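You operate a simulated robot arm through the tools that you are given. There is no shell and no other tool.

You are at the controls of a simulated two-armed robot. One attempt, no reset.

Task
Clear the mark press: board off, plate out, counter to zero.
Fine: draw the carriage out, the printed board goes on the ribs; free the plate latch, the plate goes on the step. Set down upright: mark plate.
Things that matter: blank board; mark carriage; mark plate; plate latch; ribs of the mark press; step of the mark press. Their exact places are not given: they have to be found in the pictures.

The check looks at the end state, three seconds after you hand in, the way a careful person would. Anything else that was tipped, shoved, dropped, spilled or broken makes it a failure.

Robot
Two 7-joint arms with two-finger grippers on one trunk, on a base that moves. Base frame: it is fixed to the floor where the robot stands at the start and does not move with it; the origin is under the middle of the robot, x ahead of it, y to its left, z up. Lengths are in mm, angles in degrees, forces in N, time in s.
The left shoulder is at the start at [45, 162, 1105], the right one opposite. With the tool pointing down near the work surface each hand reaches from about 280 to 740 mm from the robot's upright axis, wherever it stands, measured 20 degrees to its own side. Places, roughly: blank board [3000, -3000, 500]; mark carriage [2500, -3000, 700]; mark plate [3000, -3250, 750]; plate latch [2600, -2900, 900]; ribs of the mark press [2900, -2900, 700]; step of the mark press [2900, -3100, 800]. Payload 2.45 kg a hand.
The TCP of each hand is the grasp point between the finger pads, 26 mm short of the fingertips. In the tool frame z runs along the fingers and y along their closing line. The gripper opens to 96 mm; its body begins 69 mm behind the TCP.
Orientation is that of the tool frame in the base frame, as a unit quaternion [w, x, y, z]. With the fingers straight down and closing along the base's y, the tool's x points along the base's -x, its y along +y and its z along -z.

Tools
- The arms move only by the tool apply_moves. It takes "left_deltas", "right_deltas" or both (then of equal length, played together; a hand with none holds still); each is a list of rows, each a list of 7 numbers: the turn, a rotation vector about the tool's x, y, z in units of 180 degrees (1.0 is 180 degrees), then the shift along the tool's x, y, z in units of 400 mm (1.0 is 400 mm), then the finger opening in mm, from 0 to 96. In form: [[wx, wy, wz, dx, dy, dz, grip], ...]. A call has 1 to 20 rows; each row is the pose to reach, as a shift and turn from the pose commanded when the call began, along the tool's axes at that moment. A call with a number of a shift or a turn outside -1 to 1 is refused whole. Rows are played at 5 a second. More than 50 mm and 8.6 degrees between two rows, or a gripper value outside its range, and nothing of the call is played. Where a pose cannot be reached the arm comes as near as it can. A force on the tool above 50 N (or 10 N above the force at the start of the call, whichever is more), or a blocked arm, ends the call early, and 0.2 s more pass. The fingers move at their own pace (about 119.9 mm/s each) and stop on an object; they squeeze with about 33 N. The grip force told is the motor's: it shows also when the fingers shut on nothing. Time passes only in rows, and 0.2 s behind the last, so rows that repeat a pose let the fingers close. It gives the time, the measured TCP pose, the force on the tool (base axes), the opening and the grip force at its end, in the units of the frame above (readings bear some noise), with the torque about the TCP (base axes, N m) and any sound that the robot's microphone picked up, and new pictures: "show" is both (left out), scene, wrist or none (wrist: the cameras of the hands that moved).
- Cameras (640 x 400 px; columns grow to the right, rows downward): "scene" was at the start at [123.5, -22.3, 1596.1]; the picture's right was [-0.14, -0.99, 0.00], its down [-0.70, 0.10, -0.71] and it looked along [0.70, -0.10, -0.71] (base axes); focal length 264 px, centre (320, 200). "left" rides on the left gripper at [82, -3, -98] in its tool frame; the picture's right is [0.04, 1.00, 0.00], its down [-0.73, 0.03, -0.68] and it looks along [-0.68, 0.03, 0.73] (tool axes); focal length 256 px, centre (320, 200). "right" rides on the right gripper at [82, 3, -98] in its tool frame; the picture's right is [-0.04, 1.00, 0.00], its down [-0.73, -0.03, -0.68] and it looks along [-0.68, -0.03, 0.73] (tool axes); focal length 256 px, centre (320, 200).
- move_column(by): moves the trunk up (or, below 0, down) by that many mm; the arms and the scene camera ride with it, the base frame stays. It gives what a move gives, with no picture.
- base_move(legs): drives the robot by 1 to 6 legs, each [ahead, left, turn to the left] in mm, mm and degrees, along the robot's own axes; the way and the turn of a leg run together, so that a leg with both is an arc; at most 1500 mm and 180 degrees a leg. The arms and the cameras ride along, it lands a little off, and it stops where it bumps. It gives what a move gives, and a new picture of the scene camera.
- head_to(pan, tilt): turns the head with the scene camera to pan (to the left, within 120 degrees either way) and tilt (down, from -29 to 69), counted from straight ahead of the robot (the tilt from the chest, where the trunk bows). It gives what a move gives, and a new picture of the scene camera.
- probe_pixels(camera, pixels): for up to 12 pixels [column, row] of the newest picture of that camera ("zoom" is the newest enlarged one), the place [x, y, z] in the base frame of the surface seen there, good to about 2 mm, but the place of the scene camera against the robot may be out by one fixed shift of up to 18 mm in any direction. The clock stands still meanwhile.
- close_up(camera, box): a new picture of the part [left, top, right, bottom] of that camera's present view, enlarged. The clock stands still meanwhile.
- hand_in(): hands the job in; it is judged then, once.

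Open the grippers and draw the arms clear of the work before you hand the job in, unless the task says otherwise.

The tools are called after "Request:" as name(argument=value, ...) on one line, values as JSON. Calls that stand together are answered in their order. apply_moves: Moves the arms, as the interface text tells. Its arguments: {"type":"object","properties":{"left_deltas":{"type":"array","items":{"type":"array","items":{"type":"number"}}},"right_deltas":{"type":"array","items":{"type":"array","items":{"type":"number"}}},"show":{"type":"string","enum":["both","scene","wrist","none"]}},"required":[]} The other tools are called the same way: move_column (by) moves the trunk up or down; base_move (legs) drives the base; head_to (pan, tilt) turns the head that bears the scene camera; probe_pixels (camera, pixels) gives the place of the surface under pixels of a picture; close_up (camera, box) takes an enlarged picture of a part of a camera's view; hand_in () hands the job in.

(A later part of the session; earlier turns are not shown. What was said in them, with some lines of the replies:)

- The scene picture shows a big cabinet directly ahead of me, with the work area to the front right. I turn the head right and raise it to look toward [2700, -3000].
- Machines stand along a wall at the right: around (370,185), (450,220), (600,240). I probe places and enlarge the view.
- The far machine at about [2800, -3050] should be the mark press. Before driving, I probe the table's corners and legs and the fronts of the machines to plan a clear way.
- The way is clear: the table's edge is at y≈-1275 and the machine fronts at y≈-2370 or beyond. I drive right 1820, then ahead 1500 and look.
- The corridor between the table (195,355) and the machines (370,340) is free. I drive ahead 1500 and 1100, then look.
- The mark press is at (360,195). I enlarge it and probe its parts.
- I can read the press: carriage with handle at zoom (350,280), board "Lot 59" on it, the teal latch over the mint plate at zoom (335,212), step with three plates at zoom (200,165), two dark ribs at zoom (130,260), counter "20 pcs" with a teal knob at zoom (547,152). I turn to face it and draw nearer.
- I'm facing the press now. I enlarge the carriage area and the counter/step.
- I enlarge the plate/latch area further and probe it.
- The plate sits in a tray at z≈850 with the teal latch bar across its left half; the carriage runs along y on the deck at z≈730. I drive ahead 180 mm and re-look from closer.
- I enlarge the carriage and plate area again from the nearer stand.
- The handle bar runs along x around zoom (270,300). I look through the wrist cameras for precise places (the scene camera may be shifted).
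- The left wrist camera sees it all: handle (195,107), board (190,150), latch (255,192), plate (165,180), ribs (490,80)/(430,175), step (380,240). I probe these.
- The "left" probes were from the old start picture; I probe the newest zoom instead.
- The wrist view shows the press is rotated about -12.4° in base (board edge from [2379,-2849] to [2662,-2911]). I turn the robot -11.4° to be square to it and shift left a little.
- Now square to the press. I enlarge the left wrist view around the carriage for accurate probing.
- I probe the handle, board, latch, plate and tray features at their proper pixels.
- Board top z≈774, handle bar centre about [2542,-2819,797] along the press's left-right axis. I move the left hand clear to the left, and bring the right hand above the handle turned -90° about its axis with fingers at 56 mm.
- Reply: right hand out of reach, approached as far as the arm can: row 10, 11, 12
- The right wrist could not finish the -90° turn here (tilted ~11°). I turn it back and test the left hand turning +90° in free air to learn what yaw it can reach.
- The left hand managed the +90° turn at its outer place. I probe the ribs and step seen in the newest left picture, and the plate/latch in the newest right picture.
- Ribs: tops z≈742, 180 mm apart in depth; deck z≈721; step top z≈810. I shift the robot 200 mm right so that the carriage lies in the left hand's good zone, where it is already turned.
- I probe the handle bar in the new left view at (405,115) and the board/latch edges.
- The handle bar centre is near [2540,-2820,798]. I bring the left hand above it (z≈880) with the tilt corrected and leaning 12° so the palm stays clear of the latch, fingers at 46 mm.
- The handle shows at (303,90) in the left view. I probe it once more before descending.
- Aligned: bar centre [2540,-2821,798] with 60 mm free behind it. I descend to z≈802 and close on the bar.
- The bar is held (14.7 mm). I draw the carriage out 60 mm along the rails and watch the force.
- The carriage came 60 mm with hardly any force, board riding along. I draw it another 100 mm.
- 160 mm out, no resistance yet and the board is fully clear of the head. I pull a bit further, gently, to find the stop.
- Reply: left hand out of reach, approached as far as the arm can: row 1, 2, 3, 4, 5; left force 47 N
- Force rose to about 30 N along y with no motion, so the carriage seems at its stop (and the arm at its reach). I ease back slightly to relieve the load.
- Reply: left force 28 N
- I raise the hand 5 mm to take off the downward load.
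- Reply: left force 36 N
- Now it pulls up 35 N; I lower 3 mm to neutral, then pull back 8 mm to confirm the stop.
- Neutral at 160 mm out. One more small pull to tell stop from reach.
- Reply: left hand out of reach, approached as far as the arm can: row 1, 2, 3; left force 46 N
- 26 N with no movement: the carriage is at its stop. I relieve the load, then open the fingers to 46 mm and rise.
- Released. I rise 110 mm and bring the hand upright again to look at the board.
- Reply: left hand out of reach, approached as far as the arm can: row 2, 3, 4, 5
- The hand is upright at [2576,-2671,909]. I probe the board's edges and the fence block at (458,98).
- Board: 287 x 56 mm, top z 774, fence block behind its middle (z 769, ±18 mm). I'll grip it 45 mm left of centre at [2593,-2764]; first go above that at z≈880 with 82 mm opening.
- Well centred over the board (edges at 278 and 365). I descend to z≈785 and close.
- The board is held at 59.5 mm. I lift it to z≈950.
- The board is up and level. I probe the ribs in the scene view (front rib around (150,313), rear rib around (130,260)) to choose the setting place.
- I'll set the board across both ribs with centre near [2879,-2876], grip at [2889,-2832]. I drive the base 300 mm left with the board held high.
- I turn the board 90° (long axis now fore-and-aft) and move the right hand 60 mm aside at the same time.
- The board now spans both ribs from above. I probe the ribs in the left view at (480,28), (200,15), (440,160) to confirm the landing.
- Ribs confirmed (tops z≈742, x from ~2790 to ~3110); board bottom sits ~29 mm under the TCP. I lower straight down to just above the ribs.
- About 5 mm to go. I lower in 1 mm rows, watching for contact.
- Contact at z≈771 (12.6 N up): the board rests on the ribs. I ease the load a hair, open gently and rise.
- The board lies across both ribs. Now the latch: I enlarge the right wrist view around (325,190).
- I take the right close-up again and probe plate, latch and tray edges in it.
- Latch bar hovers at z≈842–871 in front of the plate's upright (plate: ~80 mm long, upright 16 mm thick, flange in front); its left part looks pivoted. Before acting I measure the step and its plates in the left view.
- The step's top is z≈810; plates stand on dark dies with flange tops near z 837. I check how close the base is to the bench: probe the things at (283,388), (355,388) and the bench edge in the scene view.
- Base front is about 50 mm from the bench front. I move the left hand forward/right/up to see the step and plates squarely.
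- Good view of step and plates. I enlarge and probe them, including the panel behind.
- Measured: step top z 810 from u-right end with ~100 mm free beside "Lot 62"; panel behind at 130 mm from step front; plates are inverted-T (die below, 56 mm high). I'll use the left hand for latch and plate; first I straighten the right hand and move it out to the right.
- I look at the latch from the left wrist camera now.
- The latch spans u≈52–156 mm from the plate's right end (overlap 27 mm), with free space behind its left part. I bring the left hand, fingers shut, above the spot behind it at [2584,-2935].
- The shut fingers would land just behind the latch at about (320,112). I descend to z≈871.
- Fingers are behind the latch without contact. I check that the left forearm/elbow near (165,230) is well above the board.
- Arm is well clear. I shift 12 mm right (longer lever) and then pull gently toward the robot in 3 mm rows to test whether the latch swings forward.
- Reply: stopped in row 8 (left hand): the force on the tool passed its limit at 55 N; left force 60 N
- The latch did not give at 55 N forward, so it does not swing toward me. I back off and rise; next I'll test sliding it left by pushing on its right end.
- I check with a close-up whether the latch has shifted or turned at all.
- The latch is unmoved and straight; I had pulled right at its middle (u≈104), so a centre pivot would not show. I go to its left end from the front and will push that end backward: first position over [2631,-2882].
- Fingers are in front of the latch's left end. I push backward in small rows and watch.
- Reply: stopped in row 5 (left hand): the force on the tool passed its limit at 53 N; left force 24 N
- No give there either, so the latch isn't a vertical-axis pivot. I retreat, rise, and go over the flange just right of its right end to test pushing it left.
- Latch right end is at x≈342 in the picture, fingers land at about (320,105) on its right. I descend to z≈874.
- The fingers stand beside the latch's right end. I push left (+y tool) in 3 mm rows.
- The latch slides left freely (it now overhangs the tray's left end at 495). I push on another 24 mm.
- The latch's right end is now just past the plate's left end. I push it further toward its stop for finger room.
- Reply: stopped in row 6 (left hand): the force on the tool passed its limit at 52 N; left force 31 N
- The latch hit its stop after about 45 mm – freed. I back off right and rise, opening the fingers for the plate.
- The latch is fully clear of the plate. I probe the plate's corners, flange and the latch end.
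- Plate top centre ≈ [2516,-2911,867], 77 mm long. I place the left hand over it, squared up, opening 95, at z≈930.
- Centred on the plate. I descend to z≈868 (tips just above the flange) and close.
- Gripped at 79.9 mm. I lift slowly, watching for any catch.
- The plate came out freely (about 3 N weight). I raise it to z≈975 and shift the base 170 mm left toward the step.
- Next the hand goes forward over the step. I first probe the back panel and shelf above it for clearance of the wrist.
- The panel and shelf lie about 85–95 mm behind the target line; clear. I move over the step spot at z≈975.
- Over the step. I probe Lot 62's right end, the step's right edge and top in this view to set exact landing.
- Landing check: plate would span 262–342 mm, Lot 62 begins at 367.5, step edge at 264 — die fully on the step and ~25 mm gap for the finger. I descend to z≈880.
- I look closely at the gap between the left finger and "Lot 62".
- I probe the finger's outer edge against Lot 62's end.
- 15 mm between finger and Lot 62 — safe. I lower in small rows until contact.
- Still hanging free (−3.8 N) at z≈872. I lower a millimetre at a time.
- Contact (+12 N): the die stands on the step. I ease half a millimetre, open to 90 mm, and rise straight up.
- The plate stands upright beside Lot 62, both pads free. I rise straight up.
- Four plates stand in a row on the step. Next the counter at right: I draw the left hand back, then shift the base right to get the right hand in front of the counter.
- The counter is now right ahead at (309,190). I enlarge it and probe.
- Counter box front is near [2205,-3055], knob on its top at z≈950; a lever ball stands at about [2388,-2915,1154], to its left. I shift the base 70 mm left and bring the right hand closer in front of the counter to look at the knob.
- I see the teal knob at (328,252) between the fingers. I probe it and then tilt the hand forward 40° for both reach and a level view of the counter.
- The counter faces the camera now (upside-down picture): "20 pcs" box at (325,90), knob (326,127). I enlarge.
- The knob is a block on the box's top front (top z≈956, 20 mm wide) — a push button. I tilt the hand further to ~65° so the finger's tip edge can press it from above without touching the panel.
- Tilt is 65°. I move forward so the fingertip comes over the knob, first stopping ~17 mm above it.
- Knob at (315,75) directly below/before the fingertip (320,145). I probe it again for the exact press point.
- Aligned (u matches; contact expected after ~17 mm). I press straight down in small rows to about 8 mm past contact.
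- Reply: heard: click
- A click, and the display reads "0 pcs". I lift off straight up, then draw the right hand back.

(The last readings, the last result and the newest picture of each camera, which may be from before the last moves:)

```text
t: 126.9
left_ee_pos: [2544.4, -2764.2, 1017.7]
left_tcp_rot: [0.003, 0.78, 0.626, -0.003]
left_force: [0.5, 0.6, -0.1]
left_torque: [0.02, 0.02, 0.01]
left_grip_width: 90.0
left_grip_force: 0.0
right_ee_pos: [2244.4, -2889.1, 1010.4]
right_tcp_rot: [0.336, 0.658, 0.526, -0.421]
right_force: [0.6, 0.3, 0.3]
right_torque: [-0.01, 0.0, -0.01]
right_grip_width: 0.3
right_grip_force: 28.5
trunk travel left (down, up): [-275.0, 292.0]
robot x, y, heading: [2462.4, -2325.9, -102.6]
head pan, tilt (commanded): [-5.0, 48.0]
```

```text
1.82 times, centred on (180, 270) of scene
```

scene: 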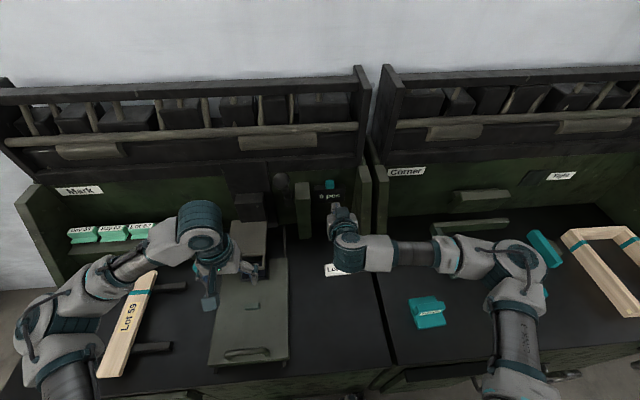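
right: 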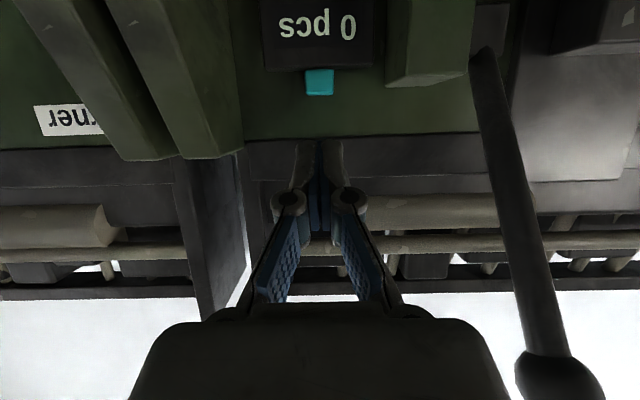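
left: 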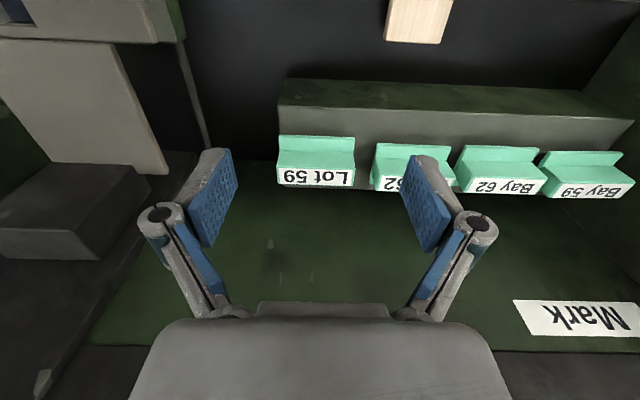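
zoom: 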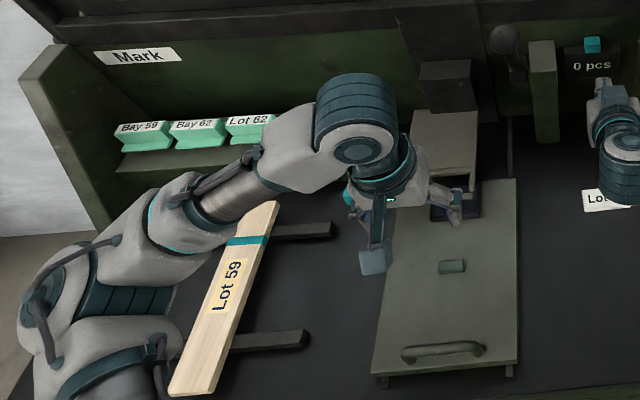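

Counter shows "0 pcs", board across the ribs, carriage out. I open both grippers and back the robot away from the bench.

Request:
apply_moves(left_deltas=[[0, 0, 0, 0, 0, -0.05, 96], [0, 0, 0, 0, 0, -0.1, 96], [0, 0, 0, 0, 0, -0.1, 96]], right_deltas=[[0, 0, 0, -0.03, 0, -0.03, 40], [0, 0, 0, -0.06, 0, -0.06, 96], [0, 0, 0, -0.06, 0, -0.06, 96]], show="none")

Request:
base_move(legs=[[-350, 0, 0]])

Request:
head_to(pan=10, tilt=38)

```text
t: 127.7
left_ee_pos: [2542.9, -2764.1, 1059.0]
left_tcp_rot: [0.004, 0.78, 0.626, -0.003]
left_force: [-0.2, -0.9, 0.6]
left_torque: [-0.03, 0.02, 0.0]
left_grip_width: 96.1
left_grip_force: 0.0
right_ee_pos: [2246.4, -2877.2, 1041.1]
right_tcp_rot: [0.336, 0.659, 0.526, -0.42]
right_force: [-0.2, -0.1, 0.0]
right_torque: [0.0, 0.01, 0.0]
right_grip_width: 95.9
right_grip_force: 0.1
trunk travel left (down, up): [-275.0, 292.0]
robot x, y, heading: [2462.4, -2324.1, -102.7]
head pan, tilt (commanded): [-5.0, 48.0]
```

```text
t: 130.0
left_ee_pos: [2619.6, -2416.3, 1059.4]
left_tcp_rot: [0.004, 0.78, 0.626, -0.003]
left_force: [-0.2, 0.2, 0.5]
left_torque: [-0.03, 0.02, -0.01]
left_grip_width: 95.9
left_grip_force: 0.1
right_ee_pos: [2322.2, -2529.9, 1039.1]
right_tcp_rot: [0.338, 0.657, 0.528, -0.419]
right_force: [0.3, 0.3, 0.5]
right_torque: [0.03, -0.02, -0.02]
right_grip_width: 95.5
right_grip_force: 0.1
trunk travel left (down, up): [-275.0, 292.0]
robot x, y, heading: [2539.3, -1983.1, -102.4]
head pan, tilt (commanded): [-5.0, 48.0]
```

scene: 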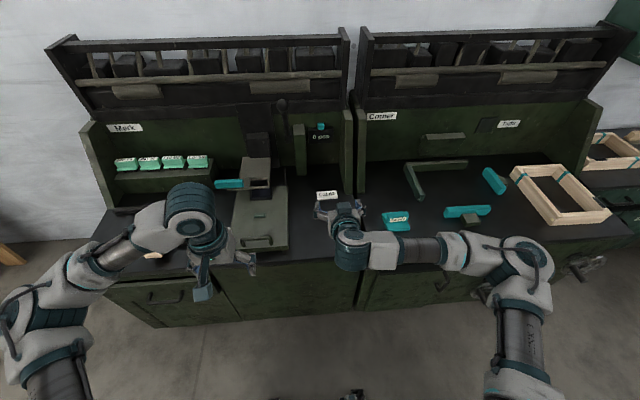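

```text
t: 130.8
left_ee_pos: [2620.4, -2411.4, 1060.3]
left_tcp_rot: [0.005, 0.779, 0.627, -0.005]
left_force: [0.9, 0.1, 0.5]
left_torque: [0.04, 0.04, 0.04]
left_grip_width: 95.8
left_grip_force: 0.0
right_ee_pos: [2325.1, -2526.4, 1043.1]
right_tcp_rot: [0.338, 0.657, 0.526, -0.421]
right_force: [-0.5, 0.8, 0.7]
right_torque: [-0.01, -0.01, 0.01]
right_grip_width: 96.0
right_grip_force: 0.0
trunk travel left (down, up): [-275.0, 292.0]
robot x, y, heading: [2542.5, -1981.1, -102.3]
head pan, tilt (commanded): [10.0, 38.0]
```

scene: 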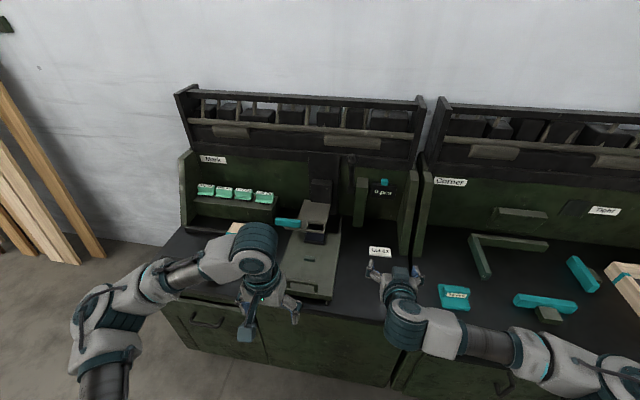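

I enlarge the press to verify everything: plates, latch, carriage, counter, board.

Request:
close_up(camera="scene", box=[170, 140, 430, 310])

Request:
close_up(camera="left", box=[0, 0, 640, 400])

```text
2.35 times, centred on (300, 225) of scene
```

zoom: 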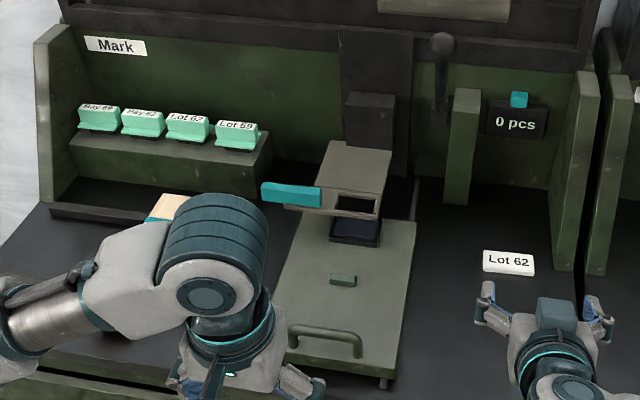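

```text
1.00 times, centred on (320, 200) of left (not enlarged: the box is as wide or as high as the picture)
```

zoom: 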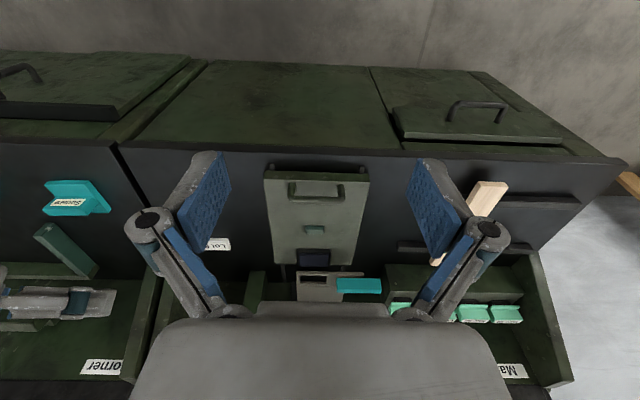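

All is in order: "0 pcs", latch slid clear, carriage out, Lot 59 plate upright on the step, board on both ribs, arms clear and grippers open. I hand in the job.

Request:
hand_in()

```text
The job is handed in.
```

The mark press is cleared and I've handed the job in; the check result hasn't come back to me. My last pictures before handing in showed:

- **Carriage:** drawn out about 160 mm to its stop and left there.
- **Board:** the printed "Lot 59" board lies across both ribs, printed side up.
- **Latch:** slid left to its stop, about 45 mm, clear of the plate.
- **Plate:** the "Lot 59" mark plate stands upright on the step, at the right end beside "Lot 62".
- **Counter:** I pressed the button on top; it clicked and reads "0 pcs".

Finding out how the latch moves took two pushes in the wrong direction, both stopped by the force limit at 53–55 N. The latch did not shift in either push. I saw nothing else knocked, dropped or moved.

Both grippers are open, and the robot is backed about 350 mm away from the bench.
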